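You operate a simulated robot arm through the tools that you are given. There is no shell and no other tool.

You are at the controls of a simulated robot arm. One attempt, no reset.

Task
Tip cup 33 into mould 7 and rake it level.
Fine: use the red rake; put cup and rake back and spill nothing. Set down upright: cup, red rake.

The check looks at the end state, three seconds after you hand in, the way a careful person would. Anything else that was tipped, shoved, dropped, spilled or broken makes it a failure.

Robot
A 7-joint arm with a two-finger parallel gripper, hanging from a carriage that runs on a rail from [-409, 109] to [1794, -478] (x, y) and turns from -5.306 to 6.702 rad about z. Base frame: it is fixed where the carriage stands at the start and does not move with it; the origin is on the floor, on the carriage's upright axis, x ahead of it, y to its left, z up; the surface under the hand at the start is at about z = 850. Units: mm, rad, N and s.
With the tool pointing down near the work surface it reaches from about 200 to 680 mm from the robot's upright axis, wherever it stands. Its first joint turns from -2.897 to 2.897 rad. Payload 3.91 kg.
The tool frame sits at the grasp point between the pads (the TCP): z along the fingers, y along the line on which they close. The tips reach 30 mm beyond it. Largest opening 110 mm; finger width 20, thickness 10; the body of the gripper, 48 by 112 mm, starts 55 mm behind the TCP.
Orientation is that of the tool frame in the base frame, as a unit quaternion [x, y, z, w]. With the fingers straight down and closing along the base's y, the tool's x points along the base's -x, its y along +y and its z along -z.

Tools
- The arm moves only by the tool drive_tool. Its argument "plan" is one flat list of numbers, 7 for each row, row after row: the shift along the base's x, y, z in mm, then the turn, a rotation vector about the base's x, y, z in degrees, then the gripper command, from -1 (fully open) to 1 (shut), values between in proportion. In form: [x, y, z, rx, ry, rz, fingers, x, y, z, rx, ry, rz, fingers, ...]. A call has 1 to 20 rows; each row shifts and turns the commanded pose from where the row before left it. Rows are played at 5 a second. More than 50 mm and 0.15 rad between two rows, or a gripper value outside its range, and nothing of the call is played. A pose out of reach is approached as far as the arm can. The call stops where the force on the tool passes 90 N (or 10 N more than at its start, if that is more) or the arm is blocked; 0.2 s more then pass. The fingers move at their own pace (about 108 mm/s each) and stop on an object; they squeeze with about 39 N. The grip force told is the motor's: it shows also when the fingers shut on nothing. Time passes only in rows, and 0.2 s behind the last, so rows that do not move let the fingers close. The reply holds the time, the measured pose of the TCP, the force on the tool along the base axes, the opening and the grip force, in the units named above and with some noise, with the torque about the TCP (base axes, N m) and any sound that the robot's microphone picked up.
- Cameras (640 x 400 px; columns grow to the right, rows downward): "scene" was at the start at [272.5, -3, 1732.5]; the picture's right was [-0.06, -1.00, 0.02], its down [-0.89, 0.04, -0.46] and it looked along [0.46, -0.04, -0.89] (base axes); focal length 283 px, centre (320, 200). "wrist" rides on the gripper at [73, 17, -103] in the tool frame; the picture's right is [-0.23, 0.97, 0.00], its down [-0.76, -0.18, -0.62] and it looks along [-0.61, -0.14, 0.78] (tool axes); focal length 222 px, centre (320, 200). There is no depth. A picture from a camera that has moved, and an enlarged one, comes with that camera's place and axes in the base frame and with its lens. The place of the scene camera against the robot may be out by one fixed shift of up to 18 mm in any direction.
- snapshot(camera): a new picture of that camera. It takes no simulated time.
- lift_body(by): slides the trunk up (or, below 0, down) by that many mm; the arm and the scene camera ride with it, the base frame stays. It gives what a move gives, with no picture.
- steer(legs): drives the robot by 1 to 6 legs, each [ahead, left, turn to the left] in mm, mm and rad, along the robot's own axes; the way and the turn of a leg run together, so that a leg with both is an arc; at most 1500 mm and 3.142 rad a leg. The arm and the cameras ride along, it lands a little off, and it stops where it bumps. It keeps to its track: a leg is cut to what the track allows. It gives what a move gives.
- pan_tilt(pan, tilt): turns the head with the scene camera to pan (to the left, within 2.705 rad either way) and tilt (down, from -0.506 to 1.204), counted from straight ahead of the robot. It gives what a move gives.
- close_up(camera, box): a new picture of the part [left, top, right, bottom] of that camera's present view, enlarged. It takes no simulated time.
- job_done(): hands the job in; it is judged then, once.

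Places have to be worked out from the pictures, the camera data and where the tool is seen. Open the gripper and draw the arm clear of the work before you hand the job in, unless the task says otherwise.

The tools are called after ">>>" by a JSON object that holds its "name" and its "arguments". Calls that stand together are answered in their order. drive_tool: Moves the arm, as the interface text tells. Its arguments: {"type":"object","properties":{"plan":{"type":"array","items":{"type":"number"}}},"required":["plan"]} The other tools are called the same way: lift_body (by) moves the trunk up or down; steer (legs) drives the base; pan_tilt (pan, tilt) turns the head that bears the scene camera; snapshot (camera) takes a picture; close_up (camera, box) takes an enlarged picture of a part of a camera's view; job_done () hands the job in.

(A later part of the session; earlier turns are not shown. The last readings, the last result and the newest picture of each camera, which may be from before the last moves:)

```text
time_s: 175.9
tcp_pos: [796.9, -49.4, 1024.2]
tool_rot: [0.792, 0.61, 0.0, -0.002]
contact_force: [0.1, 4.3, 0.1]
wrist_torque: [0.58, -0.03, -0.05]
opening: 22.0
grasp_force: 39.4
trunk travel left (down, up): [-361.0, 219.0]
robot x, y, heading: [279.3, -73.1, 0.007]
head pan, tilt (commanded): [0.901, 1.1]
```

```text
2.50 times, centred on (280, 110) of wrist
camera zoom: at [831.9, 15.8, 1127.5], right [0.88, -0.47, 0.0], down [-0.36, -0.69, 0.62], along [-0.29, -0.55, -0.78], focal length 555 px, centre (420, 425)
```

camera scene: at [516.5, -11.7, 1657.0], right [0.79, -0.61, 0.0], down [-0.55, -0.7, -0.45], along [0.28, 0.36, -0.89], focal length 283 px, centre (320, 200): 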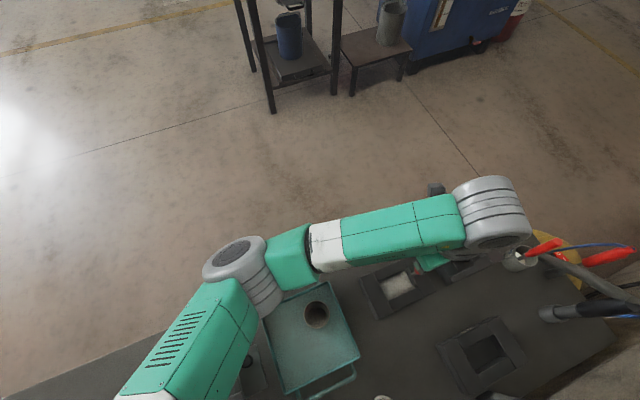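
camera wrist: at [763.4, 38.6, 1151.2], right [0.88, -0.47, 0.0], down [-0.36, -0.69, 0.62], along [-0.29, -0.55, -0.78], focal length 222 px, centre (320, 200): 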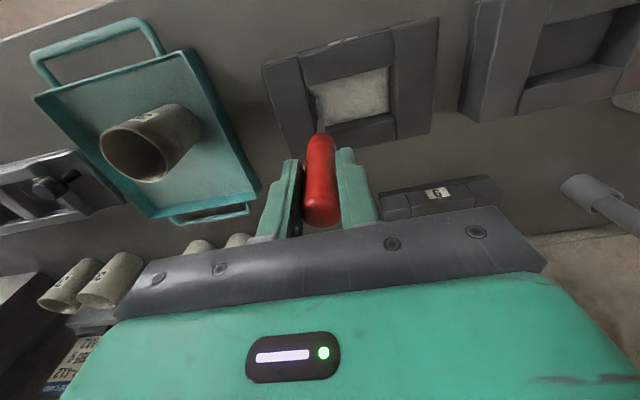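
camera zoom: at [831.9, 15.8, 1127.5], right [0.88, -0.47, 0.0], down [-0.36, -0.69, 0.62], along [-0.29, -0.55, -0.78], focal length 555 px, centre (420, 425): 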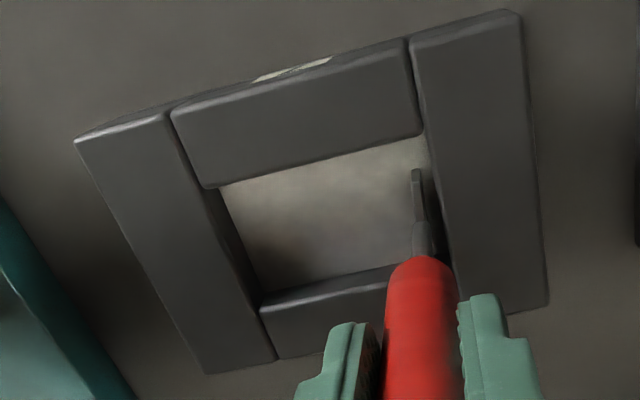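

A light 4 N side touch: the blade's far end reaches slightly further than its near end, so I back off 2 mm from the wall, raise the rake and inspect the surface.

>>> {"name": "drive_tool", "arguments": {"plan": [0.4, 1.9, 0, 0, 0, 0, 1, -4, 1, 4, 0, 0, 0, 1, 0, 0, 10, 0, 0, 0, 1, 0, 0, 20, 0, 0, 0, 1, 0, 0, 25, 0, 0, 0, 1, 0, 0, 25, 0, 0, 0, 1, 0, 0, 0, 0, 0, 0, 1]}}

>>> {"name": "close_up", "arguments": {"camera": "wrist", "box": [200, 30, 360, 160]}}

>>> {"name": "close_up", "arguments": {"camera": "scene", "box": [340, 240, 460, 330]}}

```text
time_s: 177.5
tcp_pos: [793.3, -48.7, 1108.9]
tool_rot: [0.792, 0.61, 0.0, -0.002]
contact_force: [-0.1, 0.3, -0.8]
wrist_torque: [0.0, -0.01, 0.01]
opening: 22.0
grasp_force: 39.4
trunk travel left (down, up): [-361.0, 219.0]
robot x, y, heading: [276.9, -75.7, 0.007]
head pan, tilt (commanded): [0.901, 1.1]
```

```text
3.08 times, centred on (280, 95) of wrist
camera zoom: at [828.3, 16.2, 1212.8], right [0.88, -0.47, 0.0], down [-0.36, -0.69, 0.62], along [-0.29, -0.55, -0.78], focal length 684 px, centre (443, 523)
```

zoom: 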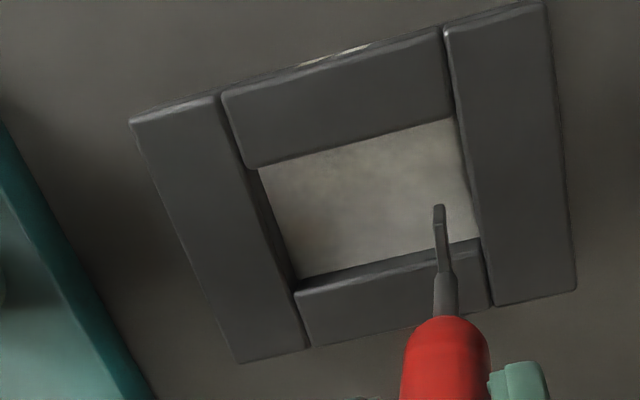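

```text
4.44 times, centred on (400, 285) of scene
camera zoom: at [516.6, -11.6, 1657.0], right [0.79, -0.61, 0.0], down [-0.55, -0.7, -0.45], along [0.28, 0.36, -0.89], focal length 1257 px, centre (-36, -178)
```

zoom: 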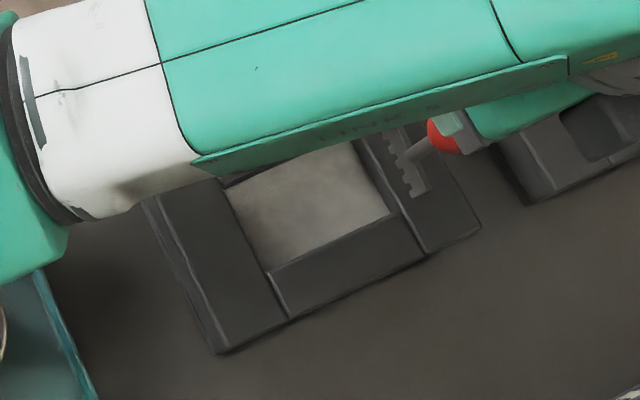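

The rake is a toothed comb, and the surface looks much flatter. I zoom further to judge the evenness.

>>> {"name": "close_up", "arguments": {"camera": "scene", "box": [380, 270, 440, 310]}}

>>> {"name": "close_up", "arguments": {"camera": "wrist", "box": [250, 55, 330, 125]}}

```text
10.00 times, centred on (410, 290) of scene
camera zoom: at [516.6, -11.6, 1657.0], right [0.79, -0.61, 0.0], down [-0.55, -0.7, -0.45], along [0.28, 0.36, -0.89], focal length 2828 px, centre (-580, -700)
```

zoom: 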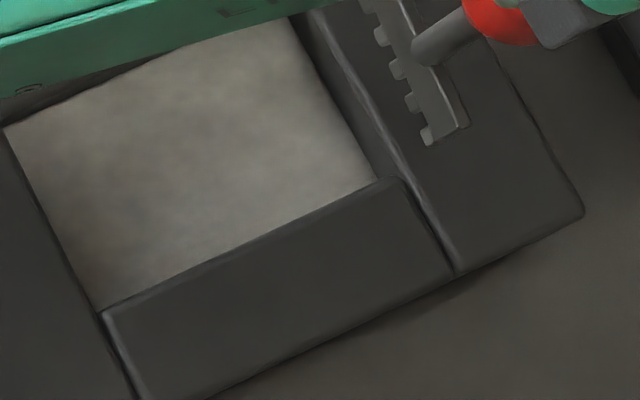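

```text
5.71 times, centred on (290, 90) of wrist
camera zoom: at [828.3, 16.2, 1212.8], right [0.88, -0.47, 0.0], down [-0.36, -0.69, 0.62], along [-0.29, -0.55, -0.78], focal length 1269 px, centre (491, 829)
```

zoom: 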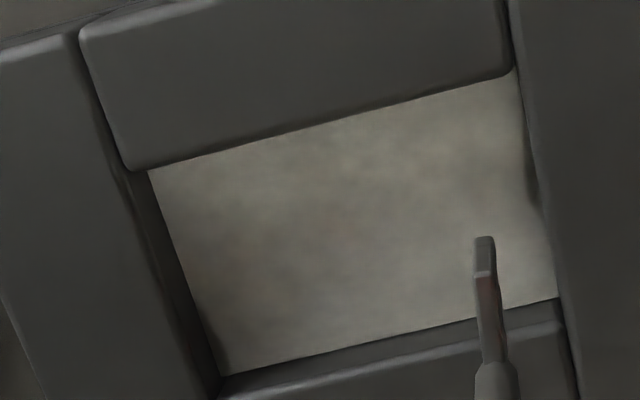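

Level is now about 15–17 mm below the rim nearly everywhere. I make a finishing pass about 2–3 mm lower: first the lane on the open side.

>>> {"name": "drive_tool", "arguments": {"plan": [3.9, 5.6, -20, 0, 0, 0, 1, 3.9, 5.6, -20, 0, 0, 0, 1, 0, 0, -20, 0, 0, 0, 1, 0, 0, -17, 0, 0, 0, 1, 0, 0, -10, 0, 0, 0, 1, 0, 0, 0, 0, 0, 0, 1, -7, 1.86, 0, 0, 0, 0, 1, -7, 1.86, 0, 0, 0, 0, 1, -7, 1.86, 0, 0, 0, 0, 1, -7, 1.86, 0, 0, 0, 0, 1, -7, 1.86, 0, 0, 0, 0, 1, -7, 1.86, 0, 0, 0, 0, 1, -7, 1.86, 0, 0, 0, 0, 1, -7, 1.86, 0, 0, 0, 0, 1, -7, 1.86, 0, 0, 0, 0, 1, -7, 1.86, 0, 0, 0, 0, 1, 0, 0, 0, 0, 0, 0, 1]}}

>>> {"name": "close_up", "arguments": {"camera": "wrist", "box": [250, 30, 450, 190]}}

```text
time_s: 181.1
tcp_pos: [729.0, -19.4, 1022.4]
tool_rot: [0.792, 0.611, 0.0, -0.002]
contact_force: [-0.7, -0.5, -0.9]
wrist_torque: [0.02, -0.01, -0.01]
opening: 22.0
grasp_force: 38.7
trunk travel left (down, up): [-361.0, 219.0]
robot x, y, heading: [272.5, -73.7, 0.007]
head pan, tilt (commanded): [0.901, 1.1]
```

```text
2.50 times, centred on (350, 110) of wrist
camera zoom: at [763.9, 48.0, 1125.2], right [0.88, -0.47, 0.0], down [-0.36, -0.69, 0.62], along [-0.29, -0.55, -0.78], focal length 555 px, centre (245, 425)
```

zoom: 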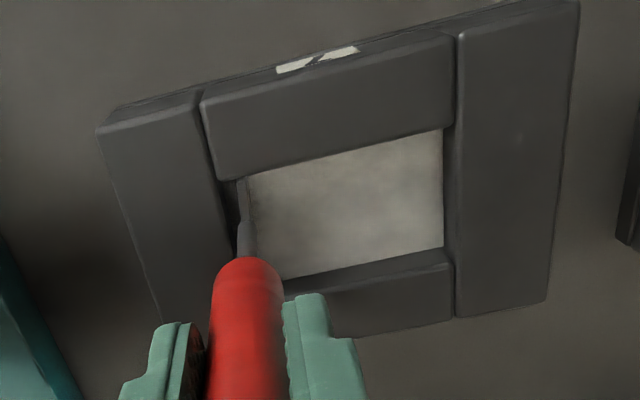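

Now the lane on the wall side at the same height, sweeping forward.

>>> {"name": "drive_tool", "arguments": {"plan": [-1.5, -5.8, 0, 0, 0, 0, 1, -1.5, -5.8, 0, 0, 0, 0, 1, 7, -1.86, 0, 0, 0, 0, 1, 7, -1.86, 0, 0, 0, 0, 1, 7, -1.86, 0, 0, 0, 0, 1, 7, -1.86, 0, 0, 0, 0, 1, 7, -1.86, 0, 0, 0, 0, 1, 7, -1.86, 0, 0, 0, 0, 1, 7, -1.86, 0, 0, 0, 0, 1, 7, -1.86, 0, 0, 0, 0, 1, 7, -1.86, 0, 0, 0, 0, 1, 7, -1.86, 0, 0, 0, 0, 1, 0, 0, 0, 0, 0, 0, 1]}}

>>> {"name": "close_up", "arguments": {"camera": "wrist", "box": [180, 30, 380, 190]}}

```text
time_s: 183.9
tcp_pos: [799.1, -47.6, 1021.8]
tool_rot: [0.793, 0.61, 0.0, -0.001]
contact_force: [0.1, 0.4, -0.4]
wrist_torque: [-0.01, 0.0, -0.01]
opening: 22.3
grasp_force: 38.7
trunk travel left (down, up): [-361.0, 219.0]
robot x, y, heading: [277.8, -70.6, 0.008]
head pan, tilt (commanded): [0.901, 1.1]
```

```text
2.50 times, centred on (280, 110) of wrist
camera zoom: at [834.3, 17.6, 1126.2], right [0.88, -0.47, 0.0], down [-0.36, -0.69, 0.62], along [-0.29, -0.55, -0.78], focal length 555 px, centre (420, 425)
```

zoom: 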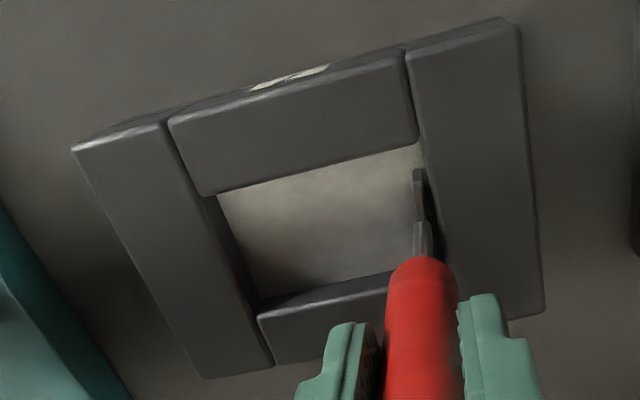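

No contact. I raise the rake out gently and move it aside over the open side so the scene camera can see the whole cavity.

>>> {"name": "drive_tool", "arguments": {"plan": [-3, 0.8, 5, 0, 0, 0, 1, 0, 0, 12, 0, 0, 0, 1, 0, 0, 20, 0, 0, 0, 1, 0, 0, 30, 0, 0, 0, 1, 0, 0, 30, 0, 0, 0, 1, 9, 34, 5, 0, 0, 0, 1, 9, 34, 5, 0, 0, 0, 1, 9, 34, 0, 0, 0, 0, 1, 9, 34, 0, 0, 0, 0, 1, 9, 34, 0, 0, 0, 0, 1, 9, 34, 0, 0, 0, 0, 1]}}

>>> {"name": "snapshot", "arguments": {"camera": "scene"}}

>>> {"name": "close_up", "arguments": {"camera": "scene", "box": [380, 260, 430, 310]}}

>>> {"name": "snapshot", "arguments": {"camera": "wrist"}}

```text
time_s: 186.3
tcp_pos: [849.1, 156.2, 1128.0]
tool_rot: [0.792, 0.611, -0.001, -0.002]
contact_force: [-0.2, -0.7, -0.9]
wrist_torque: [0.0, -0.01, -0.01]
opening: 21.8
grasp_force: 39.0
trunk travel left (down, up): [-361.0, 219.0]
robot x, y, heading: [283.7, -72.8, 0.009]
head pan, tilt (commanded): [0.901, 1.1]
```

```text
taken
camera scene: at [516.5, -11.8, 1657.0], right [0.79, -0.61, 0.0], down [-0.55, -0.7, -0.45], along [0.28, 0.36, -0.89], focal length 283 px, centre (320, 200)
```

scene: 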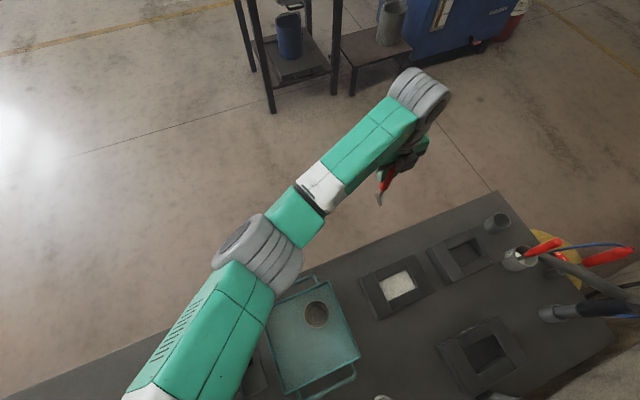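

```text
8.00 times, centred on (405, 285) of scene
camera zoom: at [516.5, -11.8, 1657.0], right [0.79, -0.61, 0.0], down [-0.55, -0.7, -0.45], along [0.28, 0.36, -0.89], focal length 2262 px, centre (-360, -480)
```

zoom: 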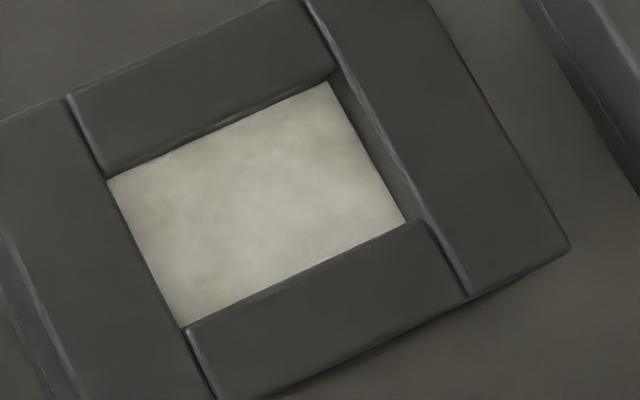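

```text
taken
camera wrist: at [883.4, 221.7, 1232.0], right [0.88, -0.47, 0.0], down [-0.36, -0.69, 0.62], along [-0.29, -0.55, -0.78], focal length 222 px, centre (320, 200)
```

wrist: 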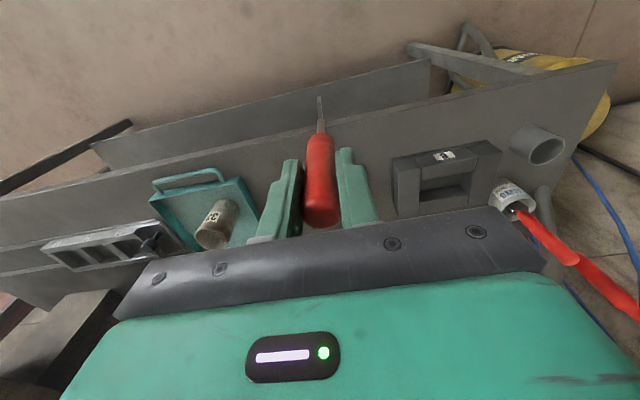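

The surface is now flat with only faint mottling; levels at the walls differ by perhaps 2 mm (slightly higher at the -a end). I make one more skim about 2 mm lower, pushing from the -a end to the +a end.

>>> {"name": "drive_tool", "arguments": {"plan": [-23.8, -35, -10, 0, 0, 0, 1, -23.8, -35, -10, 0, 0, 0, 1, -23.8, -35, -10, 0, 0, 0, 1, -23.8, -35, -10, 0, 0, 0, 1, -23.8, -34.8, -10, 0, 0, 0, 1, 0, 0, -25, 0, 0, 0, 1, 0, 0, -20, 0, 0, 0, 1, 0, 0, -8, 0, 0, 0, 1, 0, 0, -4.5, 0, 0, 0, 1, 7.1, -1.89, 0, 0, 0, 0, 1, 7.1, -1.89, 0, 0, 0, 0, 1, 7.1, -1.89, 0, 0, 0, 0, 1, 7.1, -1.89, 0, 0, 0, 0, 1, 7.1, -1.89, 0, 0, 0, 0, 1, 7.1, -1.89, 0, 0, 0, 0, 1, 7.1, -1.89, 0, 0, 0, 0, 1, 7.1, -1.89, 0, 0, 0, 0, 1, 7.1, -1.89, 0, 0, 0, 0, 1, 7.1, -1.89, 0, 0, 0, 0, 1]}}

>>> {"name": "close_up", "arguments": {"camera": "wrist", "box": [180, 30, 380, 190]}}

```text
time_s: 190.3
tcp_pos: [801.3, -40.7, 1021.4]
tool_rot: [0.791, 0.611, 0.0, -0.001]
contact_force: [0.5, 0.4, -0.5]
wrist_torque: [-0.01, 0.01, -0.05]
opening: 21.9
grasp_force: 38.6
trunk travel left (down, up): [-361.0, 219.0]
robot x, y, heading: [279.4, -72.1, 0.01]
head pan, tilt (commanded): [0.901, 1.1]
```

```text
2.50 times, centred on (280, 110) of wrist
camera zoom: at [835.2, 26.3, 1124.9], right [0.88, -0.47, 0.0], down [-0.36, -0.69, 0.62], along [-0.29, -0.55, -0.78], focal length 555 px, centre (420, 425)
```

zoom: 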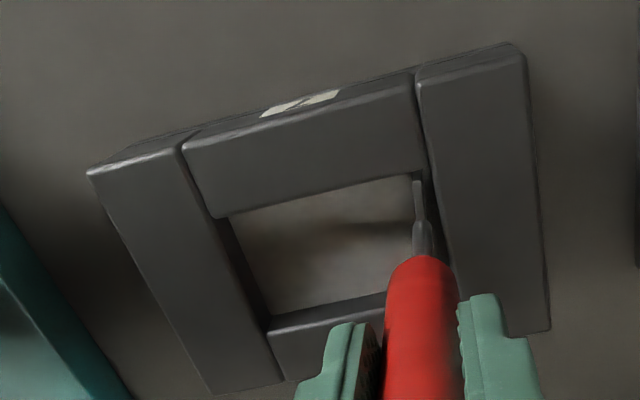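

A faint berm shows along the lane's edge, so I repeat the other lane at the same height: lift slightly, go back to the -a end, lower and sweep forward.

>>> {"name": "drive_tool", "arguments": {"plan": [0, 0, 5, 0, 0, 0, 1, 0, 0, 7, 0, 0, 0, 1, -24.7, 2.4, 0, 0, 0, 0, 1, -24.7, 2.4, 0, 0, 0, 0, 1, -24.7, 2.5, 0, 0, 0, 0, 1, 0, 0, -8, 0, 0, 0, 1, 0, 0, -4, 0, 0, 0, 1, 7.1, -1.89, 0, 0, 0, 0, 1, 7.1, -1.89, 0, 0, 0, 0, 1, 7.1, -1.89, 0, 0, 0, 0, 1, 7.1, -1.89, 0, 0, 0, 0, 1, 7.1, -1.89, 0, 0, 0, 0, 1, 7.1, -1.89, 0, 0, 0, 0, 1, 7.1, -1.89, 0, 0, 0, 0, 1, 7.1, -1.89, 0, 0, 0, 0, 1, 7.1, -1.89, 0, 0, 0, 0, 1, 7.1, -1.89, 0, 0, 0, 0, 1]}}

>>> {"name": "close_up", "arguments": {"camera": "wrist", "box": [180, 30, 380, 190]}}

```text
time_s: 193.9
tcp_pos: [797.8, -50.6, 1020.4]
tool_rot: [0.792, 0.61, 0.0, -0.002]
contact_force: [-0.7, -0.7, -0.5]
wrist_torque: [-0.01, -0.01, 0.02]
opening: 21.7
grasp_force: 39.0
trunk travel left (down, up): [-361.0, 219.0]
robot x, y, heading: [275.5, -73.3, 0.011]
head pan, tilt (commanded): [0.901, 1.1]
```

```text
2.50 times, centred on (280, 110) of wrist
camera zoom: at [832.3, 15.8, 1123.3], right [0.88, -0.47, 0.0], down [-0.36, -0.69, 0.62], along [-0.29, -0.55, -0.78], focal length 555 px, centre (420, 425)
```

zoom: 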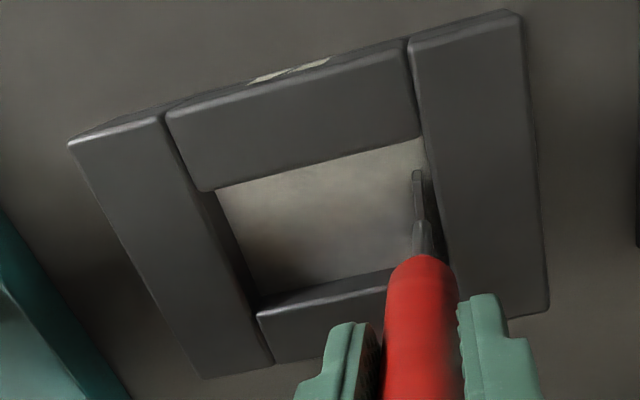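

I raise the rake again and move aside to inspect.

>>> {"name": "drive_tool", "arguments": {"plan": [-3, 0.8, 5, 0, 0, 0, 1, 0, 0, 12, 0, 0, 0, 1, 0, 0, 20, 0, 0, 0, 1, 0, 0, 30, 0, 0, 0, 1, 0, 0, 30, 0, 0, 0, 1, 9, 34, 5, 0, 0, 0, 1, 9, 34, 5, 0, 0, 0, 1, 9, 34, 0, 0, 0, 0, 1, 9, 34, 0, 0, 0, 0, 1, 9, 34, 0, 0, 0, 0, 1, 9, 34, 0, 0, 0, 0, 1]}}

>>> {"name": "close_up", "arguments": {"camera": "scene", "box": [380, 265, 430, 305]}}

>>> {"name": "pan_tilt", "arguments": {"pan": 0.45, "tilt": 1.0}}

>>> {"name": "snapshot", "arguments": {"camera": "scene"}}

```text
time_s: 196.3
tcp_pos: [848.3, 156.2, 1126.7]
tool_rot: [0.792, 0.61, -0.001, -0.001]
contact_force: [-0.2, -0.2, -1.1]
wrist_torque: [0.03, 0.02, -0.01]
opening: 22.1
grasp_force: 39.0
trunk travel left (down, up): [-361.0, 219.0]
robot x, y, heading: [274.2, -73.9, 0.01]
head pan, tilt (commanded): [0.901, 1.1]
```

```text
10.00 times, centred on (405, 285) of scene
camera zoom: at [516.5, -11.8, 1657.0], right [0.79, -0.61, 0.0], down [-0.55, -0.7, -0.45], along [0.28, 0.36, -0.89], focal length 2828 px, centre (-530, -650)
```

zoom: 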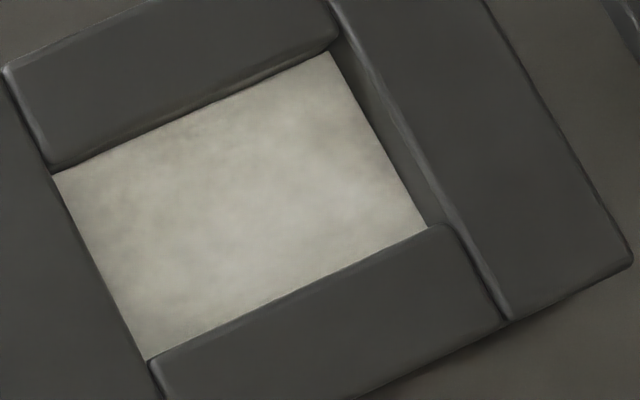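

```text
time_s: 197.2
tcp_pos: [848.5, 156.1, 1125.5]
tool_rot: [0.792, 0.611, 0.0, -0.001]
contact_force: [0.2, 0.1, -1.6]
wrist_torque: [-0.03, -0.01, 0.0]
opening: 22.0
grasp_force: 39.2
trunk travel left (down, up): [-361.0, 219.0]
robot x, y, heading: [278.8, -71.6, 0.008]
head pan, tilt (commanded): [0.45, 1.0]
```

```text
taken
camera scene: at [540.1, -30.6, 1663.6], right [0.44, -0.9, 0.0], down [-0.75, -0.37, -0.54], along [0.48, 0.24, -0.84], focal length 283 px, centre (320, 200)
```

scene: 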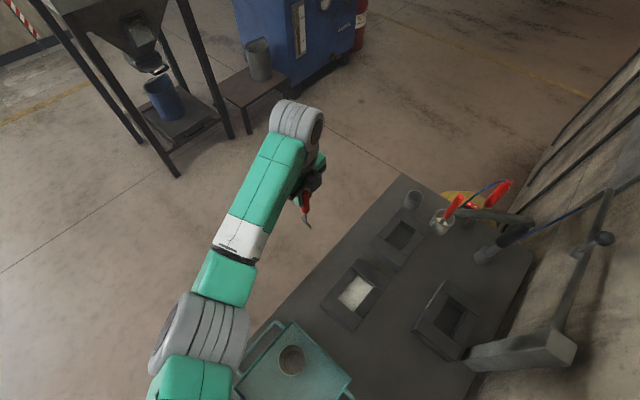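

The surface looks flat. I zoom in tightly on the end walls to compare levels there.

>>> {"name": "close_up", "arguments": {"camera": "scene", "box": [330, 265, 390, 315]}}

>>> {"name": "close_up", "arguments": {"camera": "scene", "box": [345, 270, 380, 295]}}

```text
8.00 times, centred on (360, 290) of scene
camera zoom: at [540.1, -30.6, 1663.6], right [0.44, -0.9, 0.0], down [-0.75, -0.37, -0.54], along [0.48, 0.24, -0.84], focal length 2262 px, centre (0, -520)
```

zoom: 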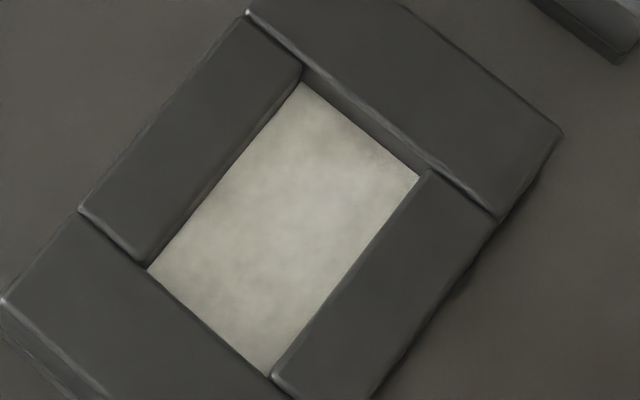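

```text
16.00 times, centred on (362, 282) of scene
camera zoom: at [540.1, -30.6, 1663.6], right [0.44, -0.9, 0.0], down [-0.75, -0.37, -0.54], along [0.48, 0.24, -0.84], focal length 4525 px, centre (-360, -1120)
```

zoom: 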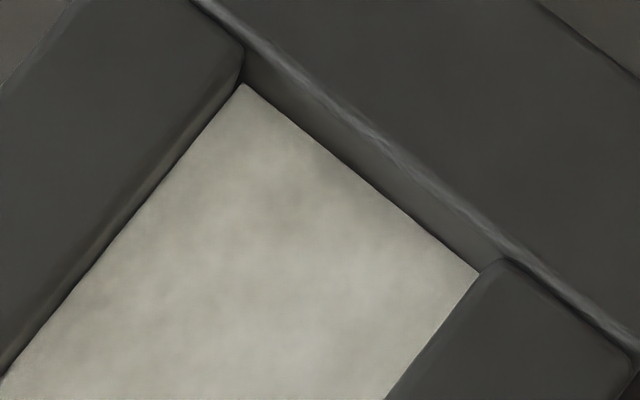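

The powder line along the +a wall is straight and uniform. I move the rake to the +a side at height to check the -a end with the wrist camera.

>>> {"name": "drive_tool", "arguments": {"plan": [-2, -30, 0, 0, 0, 0, 1, -2, -30, 0, 0, 0, 0, 1, -2, -30, 0, 0, 0, 0, 1, -2, -30, 0, 0, 0, 0, 1, -2, -30, 0, 0, 0, 0, 1, -2, -30, 0, 0, 0, 0, 1, 0, 0, 0, 0, 0, 0, 1]}}

>>> {"name": "close_up", "arguments": {"camera": "wrist", "box": [170, 40, 330, 170]}}

>>> {"name": "close_up", "arguments": {"camera": "wrist", "box": [210, 65, 290, 130]}}

```text
time_s: 198.8
tcp_pos: [836.7, -27.3, 1124.3]
tool_rot: [0.792, 0.61, 0.001, -0.002]
contact_force: [0.5, 0.0, -0.9]
wrist_torque: [0.0, 0.01, 0.0]
opening: 22.0
grasp_force: 39.1
trunk travel left (down, up): [-361.0, 219.0]
robot x, y, heading: [277.3, -72.5, 0.007]
head pan, tilt (commanded): [0.45, 1.0]
```

```text
3.08 times, centred on (250, 105) of wrist
camera zoom: at [871.0, 40.0, 1228.1], right [0.88, -0.47, 0.0], down [-0.36, -0.69, 0.62], along [-0.29, -0.55, -0.78], focal length 684 px, centre (535, 492)
```

zoom: 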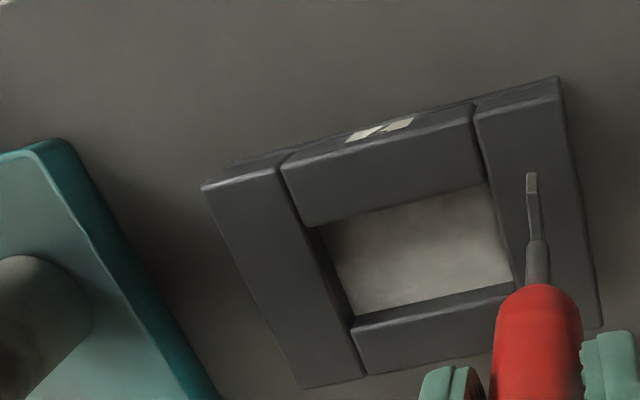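

```text
6.15 times, centred on (250, 98) of wrist
camera zoom: at [871.0, 40.0, 1228.1], right [0.88, -0.47, 0.0], down [-0.36, -0.69, 0.62], along [-0.29, -0.55, -0.78], focal length 1367 px, centre (751, 831)
```

zoom: 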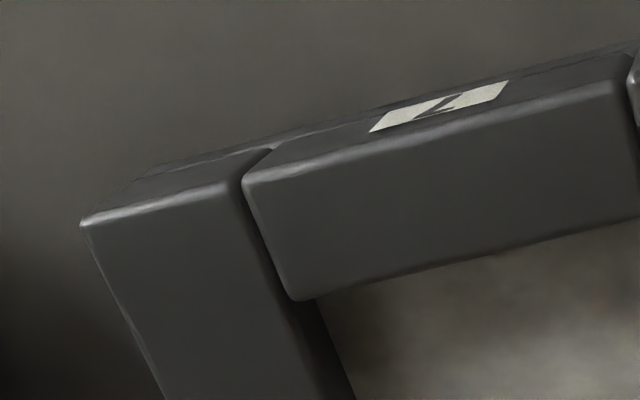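

I zoom in on the -a end wall and the surface.

>>> {"name": "close_up", "arguments": {"camera": "wrist", "box": [236, 80, 306, 135]}}

>>> {"name": "close_up", "arguments": {"camera": "wrist", "box": [240, 90, 270, 125]}}

```text
7.27 times, centred on (271, 108) of wrist
camera zoom: at [871.0, 40.0, 1228.1], right [0.88, -0.47, 0.0], down [-0.36, -0.69, 0.62], along [-0.29, -0.55, -0.78], focal length 1615 px, centre (676, 873)
```

zoom: 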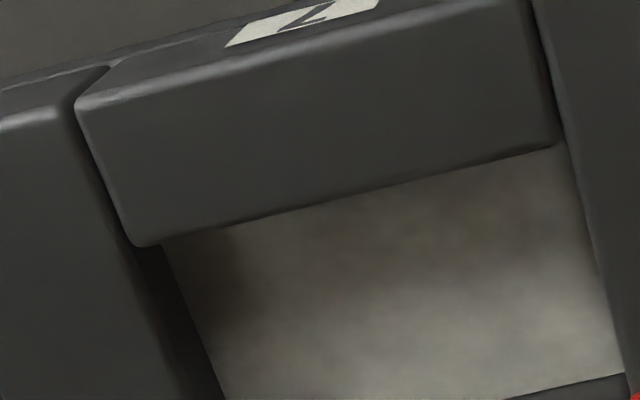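

```text
11.43 times, centred on (255, 108) of wrist
camera zoom: at [871.0, 40.0, 1228.1], right [0.88, -0.47, 0.0], down [-0.36, -0.69, 0.62], along [-0.29, -0.55, -0.78], focal length 2538 px, centre (1063, 1257)
```

zoom: 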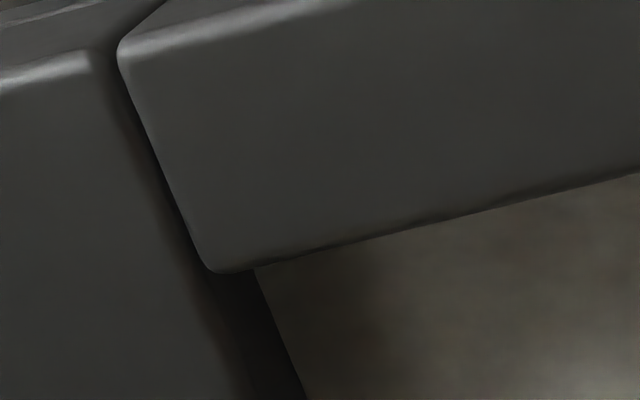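

The boundary lines at all walls are straight and no ridges show; the remaining shading is the hand's shadow. I'm satisfied with the level and now turn the rake back to its pick-up orientation.

>>> {"name": "drive_tool", "arguments": {"plan": [-5.8, 2.5, 1.3, 0, 0, 7.5, 1, -5.8, 2.5, 1.3, 0, 0, 7.5, 1, -5.8, 2.5, 1.3, 0, 0, 7.5, 1, -5.8, 2.5, 1.3, 0, 0, 7.5, 1, -5.8, 2.5, 1.3, 0, 0, 7.5, 1, -5.8, 2.5, 1.3, 0, 0, 7.5, 1, -5.8, 2.5, 1.3, 0, 0, 7.5, 1, -5.8, 2.5, 1.3, 0, 0, 7.5, 1, -5.8, 2.5, 1.3, 0, 0, 7.5, 1, -5.8, 2.5, 1.3, 0, 0, 7.5, 1, -5.8, 2.5, 1.3, 0, 0, 7.5, 1, -5.8, 2.5, 1.3, 0, 0, 7.5, 1, 0, 0, 0, 0, 0, 0, 1]}}

>>> {"name": "steer", "arguments": {"legs": [[178, -49.5, 0], [177, -49, 0]]}}

>>> {"name": "snapshot", "arguments": {"camera": "wrist"}}

```text
time_s: 201.6
tcp_pos: [767.2, 4.5, 1143.8]
tool_rot: [0.128, 0.992, -0.002, -0.001]
contact_force: [0.6, 0.1, -0.9]
wrist_torque: [0.06, 0.01, 0.02]
opening: 22.1
grasp_force: 38.8
trunk travel left (down, up): [-361.0, 219.0]
robot x, y, heading: [275.6, -74.3, 0.011]
head pan, tilt (commanded): [0.45, 1.0]
```

```text
time_s: 204.2
tcp_pos: [1119.8, -86.7, 1144.0]
tool_rot: [0.124, 0.992, -0.002, -0.001]
contact_force: [0.1, 0.3, -0.8]
wrist_torque: [-0.02, -0.01, 0.01]
opening: 22.2
grasp_force: 38.8
trunk travel left (down, up): [-361.0, 219.0]
robot x, y, heading: [628.8, -171.6, 0.019]
head pan, tilt (commanded): [0.45, 1.0]
```

```text
taken
camera wrist: at [1054.1, -51.1, 1246.9], right [0.46, 0.89, 0.0], down [0.7, -0.36, 0.62], along [0.55, -0.29, -0.78], focal length 222 px, centre (320, 200)
```

wrist: 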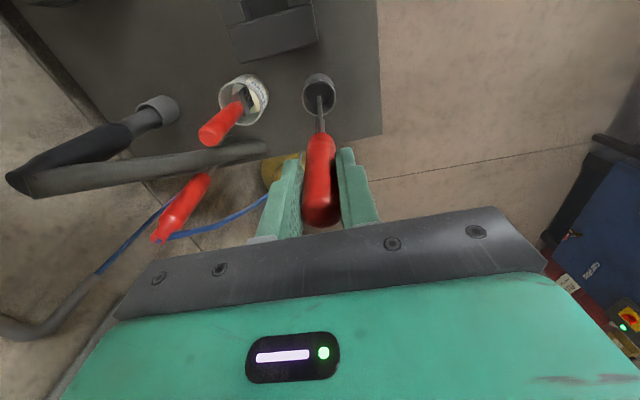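

I fine-align to the recorded pick-up position above the holder and compare with the earlier view.

>>> {"name": "drive_tool", "arguments": {"plan": [3.1, -2.75, -2, 0, 0, -0.4, 1, 3.1, -2.75, -2, 0, 0, -0.3, 1, 0, 0, 0, 0, 0, 0, 1]}}

>>> {"name": "close_up", "arguments": {"camera": "wrist", "box": [260, 50, 380, 160]}}

```text
time_s: 205.0
tcp_pos: [1127.1, -92.5, 1137.9]
tool_rot: [0.131, 0.991, -0.002, -0.001]
contact_force: [-0.6, 0.5, -1.0]
wrist_torque: [0.0, -0.01, -0.02]
opening: 22.0
grasp_force: 38.9
trunk travel left (down, up): [-361.0, 219.0]
robot x, y, heading: [631.6, -169.0, 0.021]
head pan, tilt (commanded): [0.45, 1.0]
```

```text
3.64 times, centred on (320, 105) of wrist
camera zoom: at [1061.1, -56.7, 1242.3], right [0.47, 0.88, 0.0], down [0.69, -0.37, 0.62], along [0.55, -0.3, -0.78], focal length 808 px, centre (320, 546)
```

zoom: 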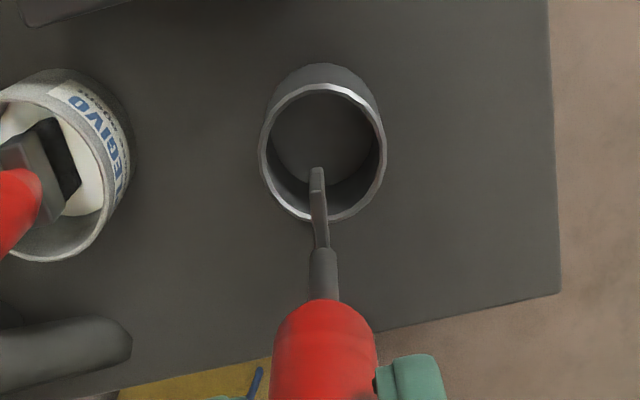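

The rake has slid about 8–10 mm down in the grip, so it will touch the holder floor earlier. I align and descend until its lower edge reaches the holder's rim, then check.

>>> {"name": "drive_tool", "arguments": {"plan": [-1, 0.3, -20, 0, 0, 0, 1, 0, 0, -20, 0, 0, 0, 1, 0, 0, -20, 0, 0, 0, 1, 0, 0, -10, 0, 0, 0, 1, 0, 0, 0, 0, 0, 0, 1]}}

>>> {"name": "close_up", "arguments": {"camera": "wrist", "box": [260, 50, 380, 160]}}

>>> {"name": "pan_tilt", "arguments": {"pan": 0.2, "tilt": 0.95}}

>>> {"name": "snapshot", "arguments": {"camera": "scene"}}

```text
time_s: 206.2
tcp_pos: [1125.6, -91.4, 1067.1]
tool_rot: [0.131, 0.991, -0.002, -0.001]
contact_force: [-0.5, 0.4, -0.9]
wrist_torque: [-0.02, -0.01, -0.04]
opening: 21.9
grasp_force: 39.0
trunk travel left (down, up): [-361.0, 219.0]
robot x, y, heading: [631.2, -169.6, 0.017]
head pan, tilt (commanded): [0.45, 1.0]
```

```text
3.64 times, centred on (320, 105) of wrist
camera zoom: at [1059.3, -54.6, 1170.8], right [0.47, 0.88, 0.0], down [0.69, -0.37, 0.62], along [0.55, -0.3, -0.78], focal length 808 px, centre (320, 546)
```

zoom: 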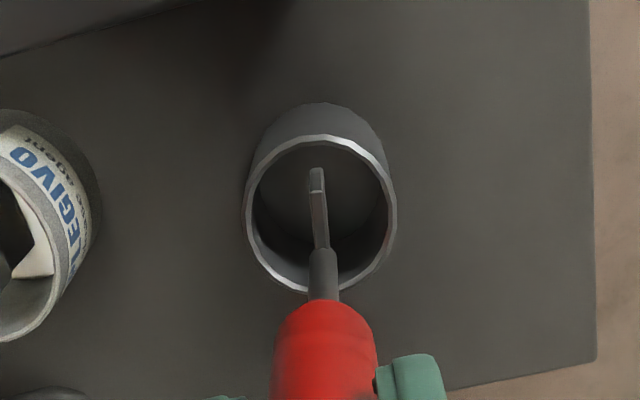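

```text
time_s: 207.0
tcp_pos: [1125.4, -90.0, 1066.3]
tool_rot: [0.131, 0.991, -0.002, -0.002]
contact_force: [-0.6, 0.1, -0.9]
wrist_torque: [0.02, 0.02, -0.02]
opening: 22.2
grasp_force: 39.0
trunk travel left (down, up): [-361.0, 219.0]
robot x, y, heading: [634.1, -168.9, 0.018]
head pan, tilt (commanded): [0.201, 0.949]
```

```text
taken
camera scene: at [902.4, -138.5, 1667.2], right [0.22, -0.98, 0.0], down [-0.79, -0.18, -0.58], along [0.57, 0.13, -0.81], focal length 283 px, centre (320, 200)
```

scene: 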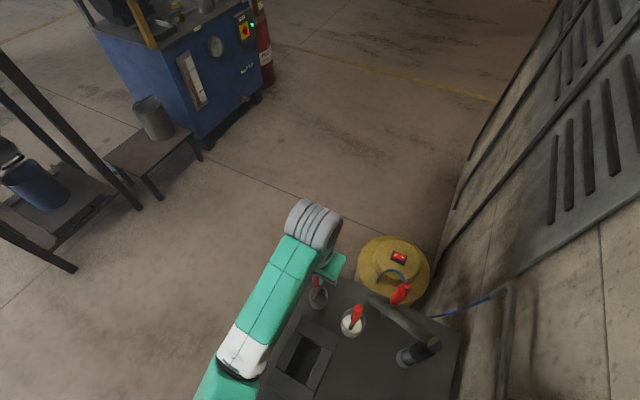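

The blade is centred inside the holder's rim with several millimetres all round. I lower it into the holder to just above the expected floor contact.

>>> {"name": "drive_tool", "arguments": {"plan": [0, 0, -12, 0, 0, 0, 1, 0, 0, -12, 0, 0, 0, 1, 0, 0, -12, 0, 0, 0, 1, 0, 0, -10, 0, 0, 0, 1, 0, 0, 0, 0, 0, 0, 1]}}

>>> {"name": "close_up", "arguments": {"camera": "wrist", "box": [220, 80, 440, 260]}}

```text
time_s: 208.2
tcp_pos: [1130.2, -90.4, 1024.9]
tool_rot: [0.131, 0.991, -0.001, 0.001]
contact_force: [5.0, -0.4, 27.2]
wrist_torque: [0.06, -0.15, 0.02]
opening: 22.4
grasp_force: 38.5
trunk travel left (down, up): [-361.0, 219.0]
robot x, y, heading: [629.4, -167.2, 0.017]
head pan, tilt (commanded): [0.201, 0.949]
```

```text
2.22 times, centred on (330, 170) of wrist
camera zoom: at [1063.7, -54.4, 1127.2], right [0.47, 0.88, 0.0], down [0.69, -0.37, 0.62], along [0.55, -0.3, -0.78], focal length 494 px, centre (298, 267)
```

zoom: 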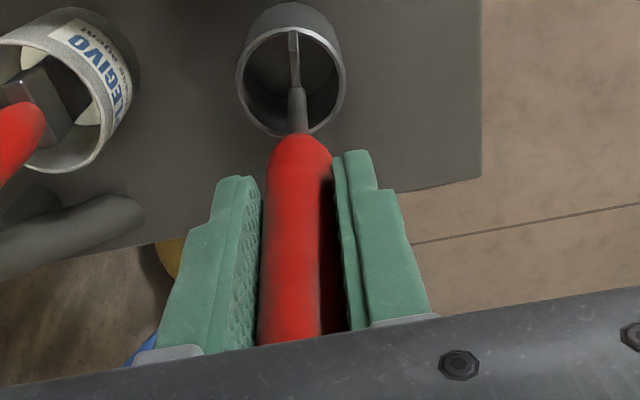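

Contact came early (27 N upward) — something catches. I stop and look closely with both cameras before doing anything else.

>>> {"name": "close_up", "arguments": {"camera": "scene", "box": [285, 255, 365, 325]}}

>>> {"name": "close_up", "arguments": {"camera": "wrist", "box": [270, 75, 350, 165]}}

```text
5.71 times, centred on (325, 290) of scene
camera zoom: at [903.7, -138.5, 1667.9], right [0.22, -0.98, 0.0], down [-0.79, -0.18, -0.58], along [0.57, 0.13, -0.81], focal length 1616 px, centre (291, -314)
```

zoom: 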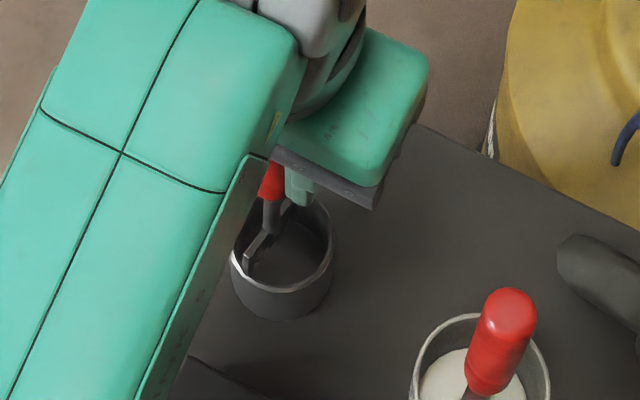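

```text
4.44 times, centred on (310, 120) of wrist
camera zoom: at [1063.7, -54.4, 1127.2], right [0.47, 0.88, 0.0], down [0.69, -0.37, 0.62], along [0.55, -0.3, -0.78], focal length 987 px, centre (364, 556)
```

zoom: 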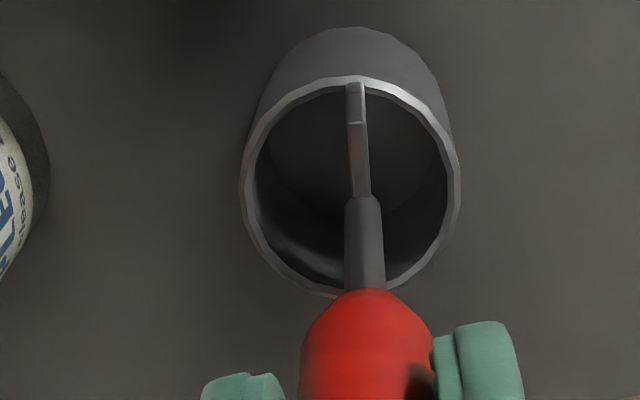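

The blade's near end is sitting on the holder's rim: the holder's bore (≈41 mm) leaves only ~3 mm each side. I lift straight back up to free it and re-check how the rake sits in the grip.

>>> {"name": "drive_tool", "arguments": {"plan": [0, 0, 4, 0, 0, 0, 1, -1.5, 0.3, 8, 0, 0, 0, 1, -1.5, 0.3, 15, 0, 0, 0, 1, -1, 0, 20, 0, 0, 0, 1, 0, 0, 10, 0, 0, 0, 1, 0, 0, 0, 0, 0, 0, 1]}}

>>> {"name": "close_up", "arguments": {"camera": "wrist", "box": [260, 60, 380, 180]}}

>>> {"name": "close_up", "arguments": {"camera": "scene", "box": [285, 245, 365, 325]}}

```text
time_s: 209.6
tcp_pos: [1120.3, -90.9, 1078.1]
tool_rot: [0.131, 0.991, -0.001, -0.001]
contact_force: [-0.2, 0.6, -0.1]
wrist_torque: [0.04, -0.01, -0.02]
opening: 22.1
grasp_force: 38.4
trunk travel left (down, up): [-361.0, 219.0]
robot x, y, heading: [629.6, -168.2, 0.017]
head pan, tilt (commanded): [0.201, 0.949]
```

```text
3.33 times, centred on (320, 120) of wrist
camera zoom: at [1055.0, -55.2, 1182.4], right [0.47, 0.88, 0.0], down [0.69, -0.37, 0.62], along [0.55, -0.3, -0.78], focal length 740 px, centre (320, 467)
```

zoom: 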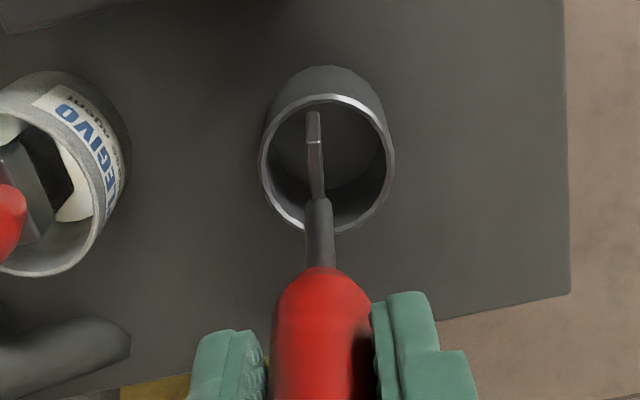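

```text
5.00 times, centred on (325, 285) of scene
camera zoom: at [902.4, -138.5, 1667.2], right [0.22, -0.98, 0.0], down [-0.79, -0.18, -0.58], along [0.57, 0.13, -0.81], focal length 1414 px, centre (295, -225)
```

zoom: 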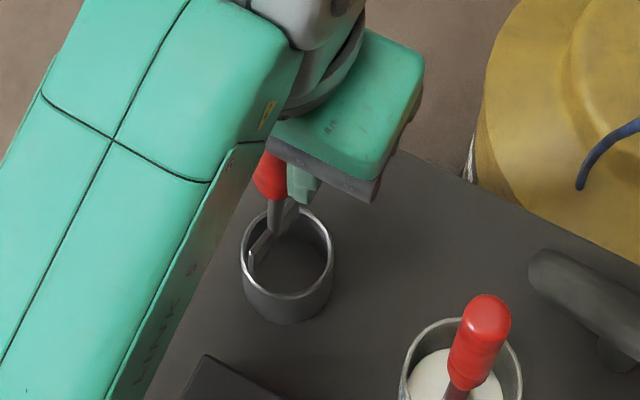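

The rake is free again. I zoom in tighter from the scene camera and the wrist to measure the blade's ends and tilt relative to the holder.

>>> {"name": "close_up", "arguments": {"camera": "scene", "box": [306, 276, 342, 312]}}

>>> {"name": "close_up", "arguments": {"camera": "wrist", "box": [295, 70, 345, 145]}}

```text
11.11 times, centred on (324, 294) of scene
camera zoom: at [902.4, -138.5, 1667.2], right [0.22, -0.98, 0.0], down [-0.79, -0.18, -0.58], along [0.57, 0.13, -0.81], focal length 3142 px, centre (276, -844)
```

zoom: 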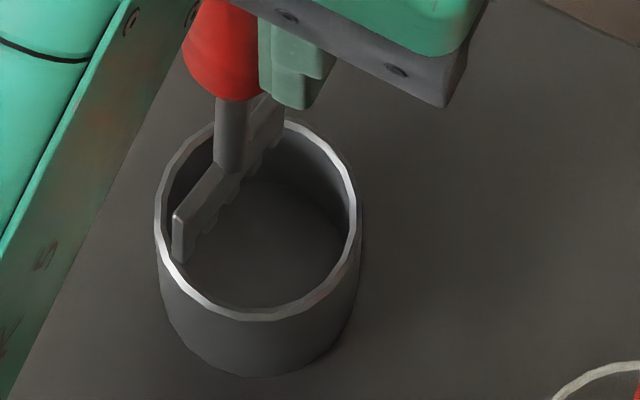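

```text
5.33 times, centred on (320, 108) of wrist
camera zoom: at [1055.0, -55.2, 1182.4], right [0.47, 0.88, 0.0], down [0.69, -0.37, 0.62], along [0.55, -0.3, -0.78], focal length 1185 px, centre (320, 693)
```

zoom: 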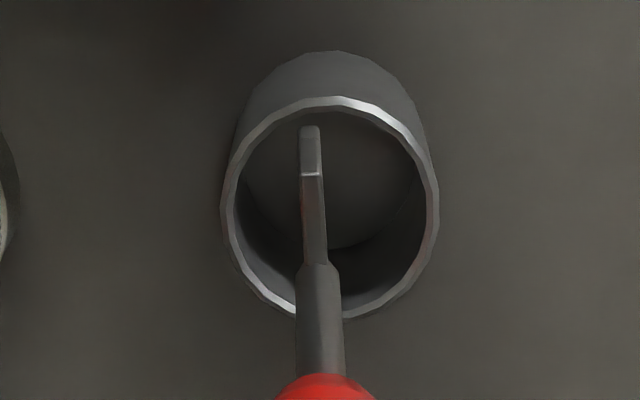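

Triangulating, the rake has tilted ~3° in the grip (blade end now 23 mm off-axis instead of 17.5) and sits 13 mm higher. I tilt the tool to bring the rake vertical again and centre it over the holder (1126.6, -92).

>>> {"name": "drive_tool", "arguments": {"plan": [3.1, -0.5, 0, -1.1, -1.2, 0, 1, 3.2, -0.6, 0, -1.15, -1.17, 0, 1, 0, 0, 0, 0, 0, 0, 1]}}

>>> {"name": "close_up", "arguments": {"camera": "wrist", "box": [295, 70, 345, 145]}}

>>> {"name": "close_up", "arguments": {"camera": "scene", "box": [306, 276, 342, 312]}}

```text
time_s: 210.4
tcp_pos: [1127.2, -91.8, 1079.8]
tool_rot: [0.131, 0.991, -0.019, 0.023]
contact_force: [0.7, -0.4, -0.8]
wrist_torque: [0.01, 0.04, -0.01]
opening: 22.2
grasp_force: 38.2
trunk travel left (down, up): [-361.0, 219.0]
robot x, y, heading: [630.6, -166.9, 0.015]
head pan, tilt (commanded): [0.201, 0.949]
```

```text
5.33 times, centred on (320, 108) of wrist
camera zoom: at [1057.1, -51.3, 1178.8], right [0.47, 0.88, -0.02], down [0.66, -0.34, 0.66], along [0.58, -0.33, -0.75], focal length 1185 px, centre (320, 693)
```

zoom: 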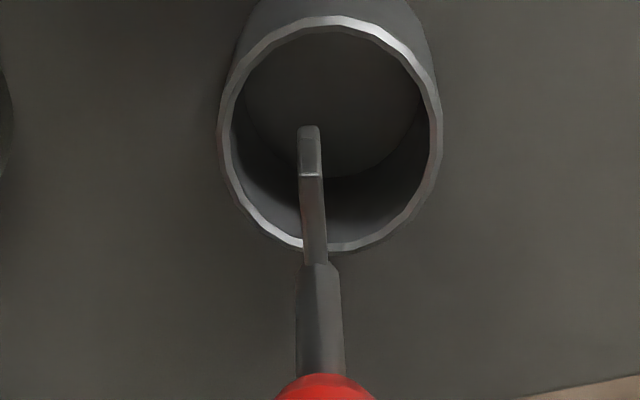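

```text
11.11 times, centred on (324, 294) of scene
camera zoom: at [902.4, -138.5, 1667.2], right [0.22, -0.98, 0.0], down [-0.79, -0.18, -0.58], along [0.57, 0.13, -0.81], focal length 3142 px, centre (276, -844)
```

zoom: 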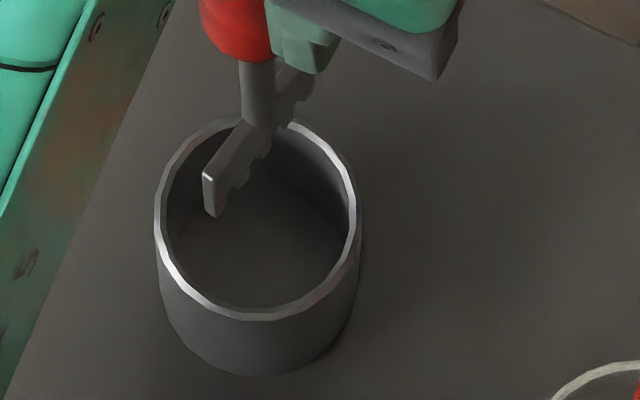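

The rake is vertical again and its near end is ~18 mm from the holder's centre (3+ mm inside the bore). I descend to just above the rim and check once more.

>>> {"name": "drive_tool", "arguments": {"plan": [0, 0, -15, 0, 0, 0, 1, 0, 0, -15, 0, 0, 0, 1, 0, 0, -14, 0, 0, 0, 1, 0, 0, 0, 0, 0, 0, 1]}}

>>> {"name": "close_up", "arguments": {"camera": "wrist", "box": [285, 55, 355, 145]}}

>>> {"name": "close_up", "arguments": {"camera": "scene", "box": [306, 276, 342, 312]}}

```text
time_s: 211.4
tcp_pos: [1127.8, -93.0, 1035.8]
tool_rot: [0.131, 0.991, -0.019, 0.023]
contact_force: [0.3, 0.6, -2.0]
wrist_torque: [-0.01, -0.02, 0.01]
opening: 22.3
grasp_force: 38.8
trunk travel left (down, up): [-361.0, 219.0]
robot x, y, heading: [625.5, -167.9, 0.014]
head pan, tilt (commanded): [0.201, 0.949]
```

```text
4.44 times, centred on (320, 100) of wrist
camera zoom: at [1056.9, -53.3, 1135.9], right [0.47, 0.88, -0.02], down [0.66, -0.34, 0.66], along [0.58, -0.33, -0.75], focal length 987 px, centre (320, 644)
```

zoom: 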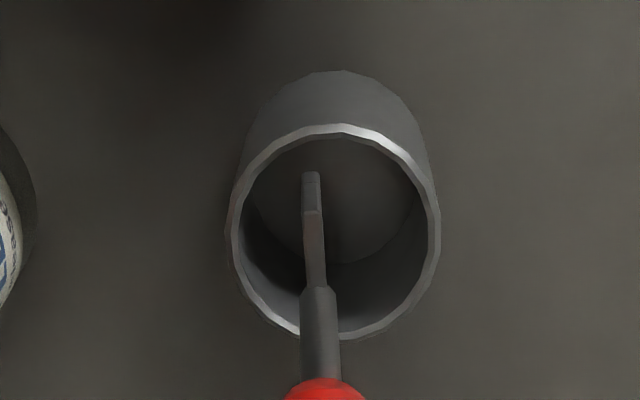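

```text
11.11 times, centred on (324, 294) of scene
camera zoom: at [902.4, -138.5, 1667.2], right [0.22, -0.98, 0.0], down [-0.79, -0.18, -0.58], along [0.57, 0.13, -0.81], focal length 3142 px, centre (276, -844)
```

zoom: 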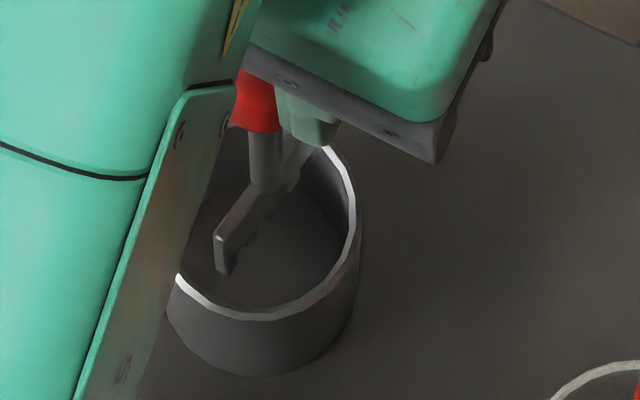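

Clearances look right on both sides. I lower further into the holder in small steps, watching the force.

>>> {"name": "drive_tool", "arguments": {"plan": [0, 0, -8, 0, 0, 0, 1, 0, 0, -8, 0, 0, 0, 1, 0, 0, -6, 0, 0, 0, 1, 0, 0, 0, 0, 0, 0, 1]}}

>>> {"name": "close_up", "arguments": {"camera": "wrist", "box": [285, 75, 355, 165]}}

```text
time_s: 212.4
tcp_pos: [1127.5, -93.0, 1014.5]
tool_rot: [0.13, 0.991, -0.019, 0.022]
contact_force: [-3.2, 1.1, 0.0]
wrist_torque: [0.15, 0.22, 0.02]
opening: 22.2
grasp_force: 38.8
trunk travel left (down, up): [-361.0, 219.0]
robot x, y, heading: [631.7, -166.2, 0.017]
head pan, tilt (commanded): [0.201, 0.949]
```

```text
4.44 times, centred on (320, 120) of wrist
camera zoom: at [1057.2, -53.2, 1113.0], right [0.47, 0.88, -0.02], down [0.66, -0.34, 0.66], along [0.58, -0.33, -0.75], focal length 987 px, centre (320, 556)
```

zoom: 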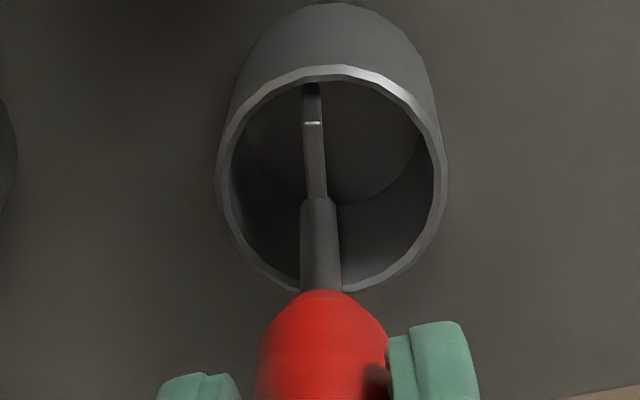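

The blade is now inside the holder; a slight 3 N side force suggests its far end brushes the wall, so I shift back 1.5 mm and lower on.

>>> {"name": "drive_tool", "arguments": {"plan": [-1.4, 0.2, 0, 0, 0, 0, 1, 0, 0, -6, 0, 0, 0, 1, 0, 0, 0, 0, 0, 0, 1]}}

>>> {"name": "drive_tool", "arguments": {"plan": [0, 0, -6, 0, 0, 0, 1, 0, 0, -4, 0, 0, 0, 1, 0, 0, 0, 0, 0, 0, 1]}}

```text
time_s: 213.2
tcp_pos: [1127.6, -93.5, 1008.5]
tool_rot: [0.131, 0.991, -0.018, 0.022]
contact_force: [1.3, 0.4, -1.1]
wrist_torque: [-0.04, -0.04, 0.04]
opening: 22.1
grasp_force: 38.7
trunk travel left (down, up): [-361.0, 219.0]
robot x, y, heading: [632.5, -167.2, 0.018]
head pan, tilt (commanded): [0.201, 0.949]
```

```text
time_s: 214.0
tcp_pos: [1127.0, -92.2, 999.1]
tool_rot: [0.131, 0.991, -0.019, 0.022]
contact_force: [-0.7, -0.6, -0.1]
wrist_torque: [0.0, -0.02, -0.01]
opening: 22.3
grasp_force: 39.2
trunk travel left (down, up): [-361.0, 219.0]
robot x, y, heading: [636.2, -164.9, 0.015]
head pan, tilt (commanded): [0.201, 0.949]
```

Force gone. I continue down toward the floor.

>>> {"name": "drive_tool", "arguments": {"plan": [0, 0, -5, 0, 0, 0, 1, 0, 0, -5, 0, 0, 0, 1, 0, 0, 0, 0, 0, 0, 1]}}

>>> {"name": "drive_tool", "arguments": {"plan": [0, 0, -3, 0, 0, 0, 1, 0, 0, -3, 0, 0, 0, 1, 0, 0, 0, 0, 0, 0, 1]}}

```text
time_s: 214.8
tcp_pos: [1127.0, -91.8, 989.2]
tool_rot: [0.131, 0.991, -0.019, 0.022]
contact_force: [0.5, -0.4, -0.7]
wrist_torque: [-0.03, 0.0, -0.05]
opening: 22.3
grasp_force: 39.4
trunk travel left (down, up): [-361.0, 219.0]
robot x, y, heading: [629.0, -168.4, 0.016]
head pan, tilt (commanded): [0.201, 0.949]
```

```text
time_s: 215.6
tcp_pos: [1126.5, -92.8, 981.1]
tool_rot: [0.131, 0.991, -0.019, 0.022]
contact_force: [-0.3, -0.4, -0.3]
wrist_torque: [-0.01, -0.01, 0.06]
opening: 22.2
grasp_force: 39.2
trunk travel left (down, up): [-361.0, 219.0]
robot x, y, heading: [632.8, -168.5, 0.014]
head pan, tilt (commanded): [0.201, 0.949]
```

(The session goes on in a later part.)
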